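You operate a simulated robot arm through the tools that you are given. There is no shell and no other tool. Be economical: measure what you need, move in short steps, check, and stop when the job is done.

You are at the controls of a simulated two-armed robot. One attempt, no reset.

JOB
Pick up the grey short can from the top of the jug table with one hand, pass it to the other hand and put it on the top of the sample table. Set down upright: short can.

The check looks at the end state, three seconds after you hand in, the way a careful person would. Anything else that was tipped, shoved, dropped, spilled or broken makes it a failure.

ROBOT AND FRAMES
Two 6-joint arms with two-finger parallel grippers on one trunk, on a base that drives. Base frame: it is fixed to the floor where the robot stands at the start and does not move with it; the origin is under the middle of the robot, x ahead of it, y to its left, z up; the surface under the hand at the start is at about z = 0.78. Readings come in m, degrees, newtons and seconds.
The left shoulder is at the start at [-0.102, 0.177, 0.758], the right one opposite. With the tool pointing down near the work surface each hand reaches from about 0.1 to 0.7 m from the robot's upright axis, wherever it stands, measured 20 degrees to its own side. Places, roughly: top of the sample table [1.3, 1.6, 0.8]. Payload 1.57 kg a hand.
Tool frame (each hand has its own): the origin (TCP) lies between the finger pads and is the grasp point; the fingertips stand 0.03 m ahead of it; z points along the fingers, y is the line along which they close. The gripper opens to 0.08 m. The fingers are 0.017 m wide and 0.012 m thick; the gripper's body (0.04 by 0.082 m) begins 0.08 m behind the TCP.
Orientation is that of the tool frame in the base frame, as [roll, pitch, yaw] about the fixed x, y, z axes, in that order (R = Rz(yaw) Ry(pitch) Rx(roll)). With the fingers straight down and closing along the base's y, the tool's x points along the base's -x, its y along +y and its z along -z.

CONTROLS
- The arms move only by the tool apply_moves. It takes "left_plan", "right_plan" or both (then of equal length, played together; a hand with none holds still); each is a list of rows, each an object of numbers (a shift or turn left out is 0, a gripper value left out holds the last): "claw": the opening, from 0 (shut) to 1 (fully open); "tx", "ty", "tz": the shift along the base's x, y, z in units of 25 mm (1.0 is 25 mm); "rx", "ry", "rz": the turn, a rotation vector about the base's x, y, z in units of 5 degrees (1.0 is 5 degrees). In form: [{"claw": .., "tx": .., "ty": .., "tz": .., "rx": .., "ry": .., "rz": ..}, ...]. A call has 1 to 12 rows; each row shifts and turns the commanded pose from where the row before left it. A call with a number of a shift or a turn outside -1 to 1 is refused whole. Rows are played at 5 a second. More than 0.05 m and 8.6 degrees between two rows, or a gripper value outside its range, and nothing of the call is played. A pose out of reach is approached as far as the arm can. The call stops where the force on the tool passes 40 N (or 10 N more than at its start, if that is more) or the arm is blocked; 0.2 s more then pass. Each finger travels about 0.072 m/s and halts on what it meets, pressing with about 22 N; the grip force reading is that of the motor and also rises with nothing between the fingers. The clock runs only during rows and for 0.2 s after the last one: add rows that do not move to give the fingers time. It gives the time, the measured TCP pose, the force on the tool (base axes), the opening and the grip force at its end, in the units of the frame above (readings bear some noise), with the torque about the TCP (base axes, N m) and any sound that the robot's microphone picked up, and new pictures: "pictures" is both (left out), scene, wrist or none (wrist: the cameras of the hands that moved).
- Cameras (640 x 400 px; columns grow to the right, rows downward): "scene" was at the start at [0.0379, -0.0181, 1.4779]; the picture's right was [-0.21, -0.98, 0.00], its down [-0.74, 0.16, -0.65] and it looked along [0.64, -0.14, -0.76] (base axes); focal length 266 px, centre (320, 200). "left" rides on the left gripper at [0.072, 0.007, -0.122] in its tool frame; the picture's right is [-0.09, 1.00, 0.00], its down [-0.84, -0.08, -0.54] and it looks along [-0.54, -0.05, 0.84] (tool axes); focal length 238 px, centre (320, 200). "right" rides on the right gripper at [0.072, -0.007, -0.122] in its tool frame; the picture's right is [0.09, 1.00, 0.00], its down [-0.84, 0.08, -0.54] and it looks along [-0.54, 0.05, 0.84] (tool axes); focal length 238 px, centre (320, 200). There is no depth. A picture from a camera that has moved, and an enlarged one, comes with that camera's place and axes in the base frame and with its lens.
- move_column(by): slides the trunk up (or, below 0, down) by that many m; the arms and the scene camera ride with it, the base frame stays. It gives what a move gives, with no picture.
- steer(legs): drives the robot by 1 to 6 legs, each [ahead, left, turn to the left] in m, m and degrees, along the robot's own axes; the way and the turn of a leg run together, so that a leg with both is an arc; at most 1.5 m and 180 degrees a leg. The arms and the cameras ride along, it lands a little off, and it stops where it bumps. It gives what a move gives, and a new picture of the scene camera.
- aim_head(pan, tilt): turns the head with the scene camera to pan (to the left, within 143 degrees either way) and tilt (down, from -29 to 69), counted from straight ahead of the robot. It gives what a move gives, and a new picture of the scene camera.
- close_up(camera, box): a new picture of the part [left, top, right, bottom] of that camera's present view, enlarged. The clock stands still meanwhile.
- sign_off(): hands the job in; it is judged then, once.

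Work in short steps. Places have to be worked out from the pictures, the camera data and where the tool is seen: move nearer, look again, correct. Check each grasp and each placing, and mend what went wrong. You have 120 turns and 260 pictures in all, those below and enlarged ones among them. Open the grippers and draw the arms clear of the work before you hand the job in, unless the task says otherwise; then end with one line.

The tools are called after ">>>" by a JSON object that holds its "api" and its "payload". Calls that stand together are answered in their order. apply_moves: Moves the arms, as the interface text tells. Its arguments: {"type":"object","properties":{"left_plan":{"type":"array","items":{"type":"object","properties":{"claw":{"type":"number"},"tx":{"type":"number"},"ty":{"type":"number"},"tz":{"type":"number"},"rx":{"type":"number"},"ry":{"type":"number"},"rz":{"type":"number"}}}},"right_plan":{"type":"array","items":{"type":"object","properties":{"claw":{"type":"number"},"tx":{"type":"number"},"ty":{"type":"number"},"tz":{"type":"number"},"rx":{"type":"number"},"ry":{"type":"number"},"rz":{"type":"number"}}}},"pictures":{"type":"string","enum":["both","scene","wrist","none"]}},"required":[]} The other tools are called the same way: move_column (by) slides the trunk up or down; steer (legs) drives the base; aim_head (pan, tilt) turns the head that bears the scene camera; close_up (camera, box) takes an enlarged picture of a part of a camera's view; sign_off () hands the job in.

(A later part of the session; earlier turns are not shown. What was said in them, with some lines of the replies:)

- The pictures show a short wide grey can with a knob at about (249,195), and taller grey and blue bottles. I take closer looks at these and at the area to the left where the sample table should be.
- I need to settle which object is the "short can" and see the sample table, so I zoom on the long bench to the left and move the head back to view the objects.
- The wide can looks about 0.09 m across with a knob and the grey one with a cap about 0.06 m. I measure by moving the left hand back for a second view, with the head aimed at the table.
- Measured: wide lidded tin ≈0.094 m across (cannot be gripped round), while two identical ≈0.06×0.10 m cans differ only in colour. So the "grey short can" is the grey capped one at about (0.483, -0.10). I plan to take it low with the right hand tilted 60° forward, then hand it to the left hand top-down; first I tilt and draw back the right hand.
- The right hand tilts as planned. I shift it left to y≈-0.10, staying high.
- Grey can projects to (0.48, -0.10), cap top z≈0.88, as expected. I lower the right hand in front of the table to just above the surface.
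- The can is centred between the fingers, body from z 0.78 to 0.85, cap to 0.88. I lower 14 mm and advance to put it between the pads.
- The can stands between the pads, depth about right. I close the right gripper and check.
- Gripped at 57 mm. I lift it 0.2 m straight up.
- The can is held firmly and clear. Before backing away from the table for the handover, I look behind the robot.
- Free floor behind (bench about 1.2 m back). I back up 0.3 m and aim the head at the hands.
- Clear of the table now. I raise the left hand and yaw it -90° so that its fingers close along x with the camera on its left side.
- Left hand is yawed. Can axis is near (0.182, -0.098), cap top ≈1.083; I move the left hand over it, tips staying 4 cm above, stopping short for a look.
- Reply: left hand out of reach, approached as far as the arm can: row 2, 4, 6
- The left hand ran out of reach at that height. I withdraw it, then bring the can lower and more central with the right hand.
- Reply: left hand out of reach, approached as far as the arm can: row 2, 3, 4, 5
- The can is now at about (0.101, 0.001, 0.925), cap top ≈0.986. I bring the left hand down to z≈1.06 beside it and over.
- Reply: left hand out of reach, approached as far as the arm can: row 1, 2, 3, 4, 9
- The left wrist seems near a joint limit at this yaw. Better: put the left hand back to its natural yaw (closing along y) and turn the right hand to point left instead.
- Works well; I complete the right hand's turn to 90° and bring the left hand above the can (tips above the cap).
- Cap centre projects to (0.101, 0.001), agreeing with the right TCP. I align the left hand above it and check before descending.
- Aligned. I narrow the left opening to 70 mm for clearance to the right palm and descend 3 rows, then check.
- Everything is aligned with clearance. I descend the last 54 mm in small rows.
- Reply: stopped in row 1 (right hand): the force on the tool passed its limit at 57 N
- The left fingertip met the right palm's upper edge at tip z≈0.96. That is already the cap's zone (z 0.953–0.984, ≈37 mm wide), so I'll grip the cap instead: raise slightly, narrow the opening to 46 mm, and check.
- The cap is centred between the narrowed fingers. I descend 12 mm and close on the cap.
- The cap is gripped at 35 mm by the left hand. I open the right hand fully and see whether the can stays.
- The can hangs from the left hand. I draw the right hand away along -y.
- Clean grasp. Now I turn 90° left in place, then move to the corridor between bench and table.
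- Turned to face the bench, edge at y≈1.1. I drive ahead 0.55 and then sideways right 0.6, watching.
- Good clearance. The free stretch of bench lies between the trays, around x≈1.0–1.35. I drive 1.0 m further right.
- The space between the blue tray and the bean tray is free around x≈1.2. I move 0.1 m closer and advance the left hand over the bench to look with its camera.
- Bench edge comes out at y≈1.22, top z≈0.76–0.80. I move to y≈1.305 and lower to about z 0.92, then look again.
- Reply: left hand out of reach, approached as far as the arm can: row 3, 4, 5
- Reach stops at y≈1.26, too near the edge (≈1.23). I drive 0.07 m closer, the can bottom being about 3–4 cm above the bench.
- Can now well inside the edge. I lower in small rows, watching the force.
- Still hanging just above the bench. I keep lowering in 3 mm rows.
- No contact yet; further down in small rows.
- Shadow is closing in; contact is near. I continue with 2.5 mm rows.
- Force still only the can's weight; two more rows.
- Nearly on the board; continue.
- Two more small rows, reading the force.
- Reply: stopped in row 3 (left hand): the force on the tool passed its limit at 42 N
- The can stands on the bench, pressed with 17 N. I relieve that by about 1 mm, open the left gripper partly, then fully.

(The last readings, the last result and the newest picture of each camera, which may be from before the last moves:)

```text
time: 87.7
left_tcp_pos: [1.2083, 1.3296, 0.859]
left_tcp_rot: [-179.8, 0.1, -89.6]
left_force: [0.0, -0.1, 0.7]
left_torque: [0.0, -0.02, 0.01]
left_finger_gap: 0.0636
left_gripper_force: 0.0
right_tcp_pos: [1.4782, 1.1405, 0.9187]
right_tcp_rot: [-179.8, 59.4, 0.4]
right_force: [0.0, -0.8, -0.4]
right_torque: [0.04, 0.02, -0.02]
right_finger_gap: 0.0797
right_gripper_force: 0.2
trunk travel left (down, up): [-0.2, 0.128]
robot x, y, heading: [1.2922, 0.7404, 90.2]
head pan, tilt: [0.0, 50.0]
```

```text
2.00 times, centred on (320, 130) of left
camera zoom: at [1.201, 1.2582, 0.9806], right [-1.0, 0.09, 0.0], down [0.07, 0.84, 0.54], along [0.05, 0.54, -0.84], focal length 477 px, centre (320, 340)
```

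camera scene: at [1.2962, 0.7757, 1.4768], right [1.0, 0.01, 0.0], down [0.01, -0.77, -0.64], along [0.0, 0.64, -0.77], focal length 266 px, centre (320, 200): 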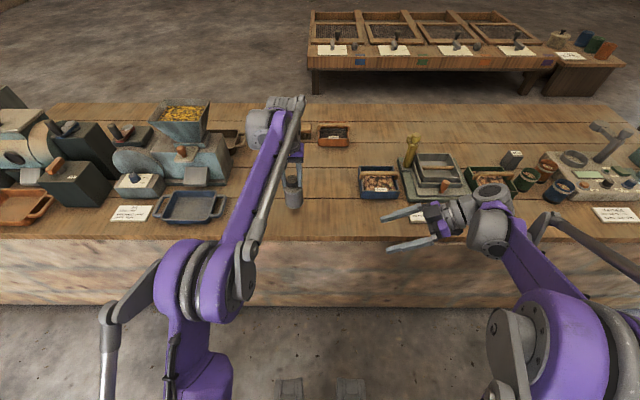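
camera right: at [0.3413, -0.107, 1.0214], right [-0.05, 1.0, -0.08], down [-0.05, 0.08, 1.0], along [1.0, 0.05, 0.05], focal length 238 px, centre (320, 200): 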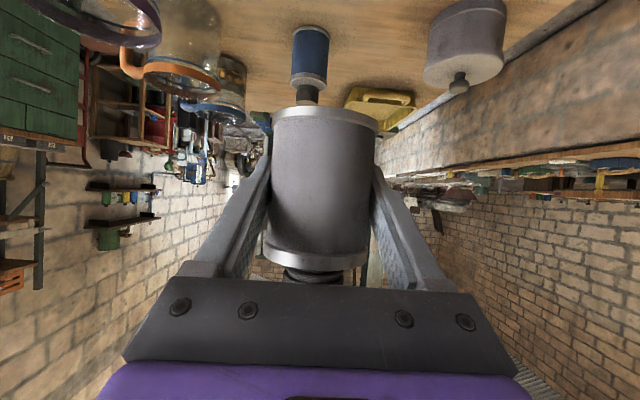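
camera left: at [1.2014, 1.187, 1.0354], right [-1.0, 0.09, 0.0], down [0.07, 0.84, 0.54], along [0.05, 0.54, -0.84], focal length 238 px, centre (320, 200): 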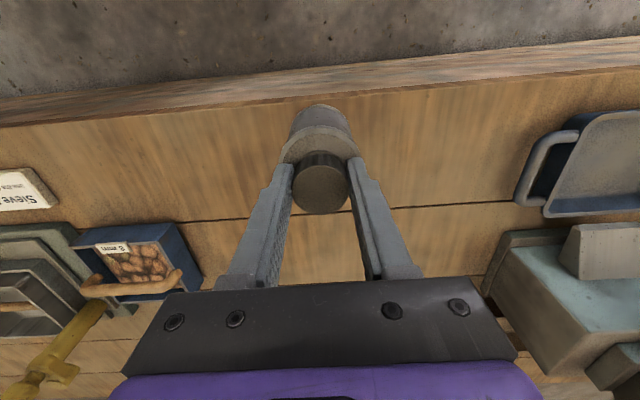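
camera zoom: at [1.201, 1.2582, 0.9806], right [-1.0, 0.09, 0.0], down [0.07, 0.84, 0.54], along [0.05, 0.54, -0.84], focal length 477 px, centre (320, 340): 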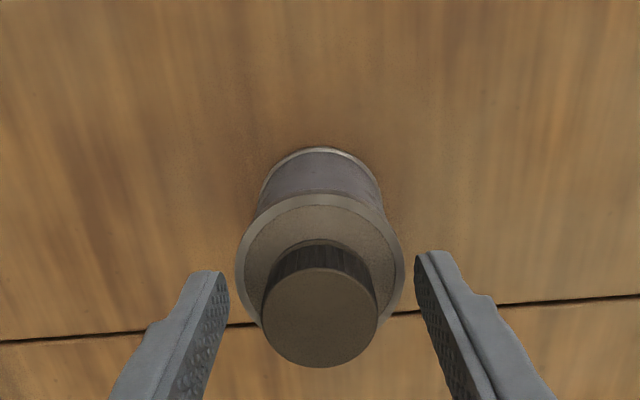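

The can stands upright and free. I raise the left hand straight up, then back the robot away.

>>> {"api": "apply_moves", "payload": {"left_plan": [{"tz": 0.5}, {"tz": 1}, {"tz": 1}, {"tz": 1}, {"tz": 1}, {"tz": 0.5, "claw": 1}, {}], "pictures": "none"}}

>>> {"api": "steer", "payload": {"legs": [[-0.2, 0, 0]]}}

>>> {"api": "close_up", "payload": {"camera": "scene", "box": [180, 90, 420, 240]}}

```text
time: 89.3
left_tcp_pos: [1.2064, 1.3301, 0.9845]
left_tcp_rot: [-179.8, 0.3, -89.7]
left_force: [-0.4, 0.3, -0.1]
left_torque: [-0.03, -0.04, 0.0]
left_finger_gap: 0.08
left_gripper_force: 0.0
right_tcp_pos: [1.4783, 1.142, 0.9183]
right_tcp_rot: [-179.9, 59.4, 0.4]
right_force: [0.1, 0.0, 0.7]
right_torque: [-0.02, 0.02, -0.03]
right_finger_gap: 0.0803
right_gripper_force: 0.1
trunk travel left (down, up): [-0.2, 0.128]
robot x, y, heading: [1.2975, 0.7407, 90.7]
head pan, tilt: [0.0, 50.0]
```

```text
time: 90.9
left_tcp_pos: [1.2094, 1.1303, 0.9841]
left_tcp_rot: [-179.8, 0.2, -89.7]
left_force: [-0.3, -0.1, -0.4]
left_torque: [0.04, 0.0, -0.01]
left_finger_gap: 0.0801
left_gripper_force: 0.1
right_tcp_pos: [1.4805, 0.9435, 0.9192]
right_tcp_rot: [-180.0, 59.4, 0.5]
right_force: [0.8, 0.1, 0.3]
right_torque: [-0.01, -0.01, -0.03]
right_finger_gap: 0.0799
right_gripper_force: 0.0
trunk travel left (down, up): [-0.2, 0.128]
robot x, y, heading: [1.299, 0.5362, 90.4]
head pan, tilt: [0.0, 50.0]
camera scene: at [1.2976, 0.5761, 1.4769], right [1.0, 0.01, 0.0], down [0.01, -0.77, -0.64], along [0.0, 0.64, -0.77], focal length 266 px, centre (320, 200)
```

scene: 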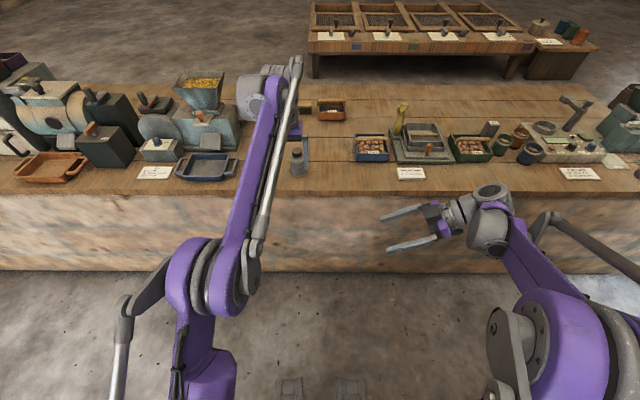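

```text
2.67 times, centred on (300, 165) of scene
camera zoom: at [1.2976, 0.5761, 1.4769], right [1.0, 0.01, 0.0], down [0.01, -0.77, -0.64], along [0.0, 0.64, -0.77], focal length 708 px, centre (373, 293)
```

zoom: 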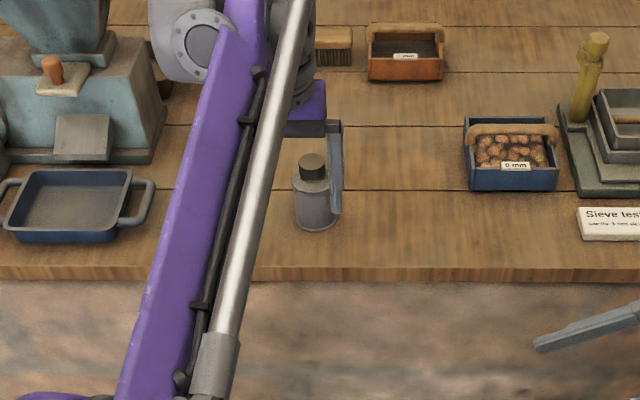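

The can stands upright on the sample table, the neighbouring items are untouched, and both hands are open and clear. I hand in.

>>> {"api": "sign_off", "payload": {}}

```text
The job is handed in.
```

I picked the grey short can off the jug table with the right hand and passed it to the left. It now stands upright on the sample table, with both hands open and clear. I took "short can" to mean the grey screw-capped one, because the wide lidded tin was too big to grip.
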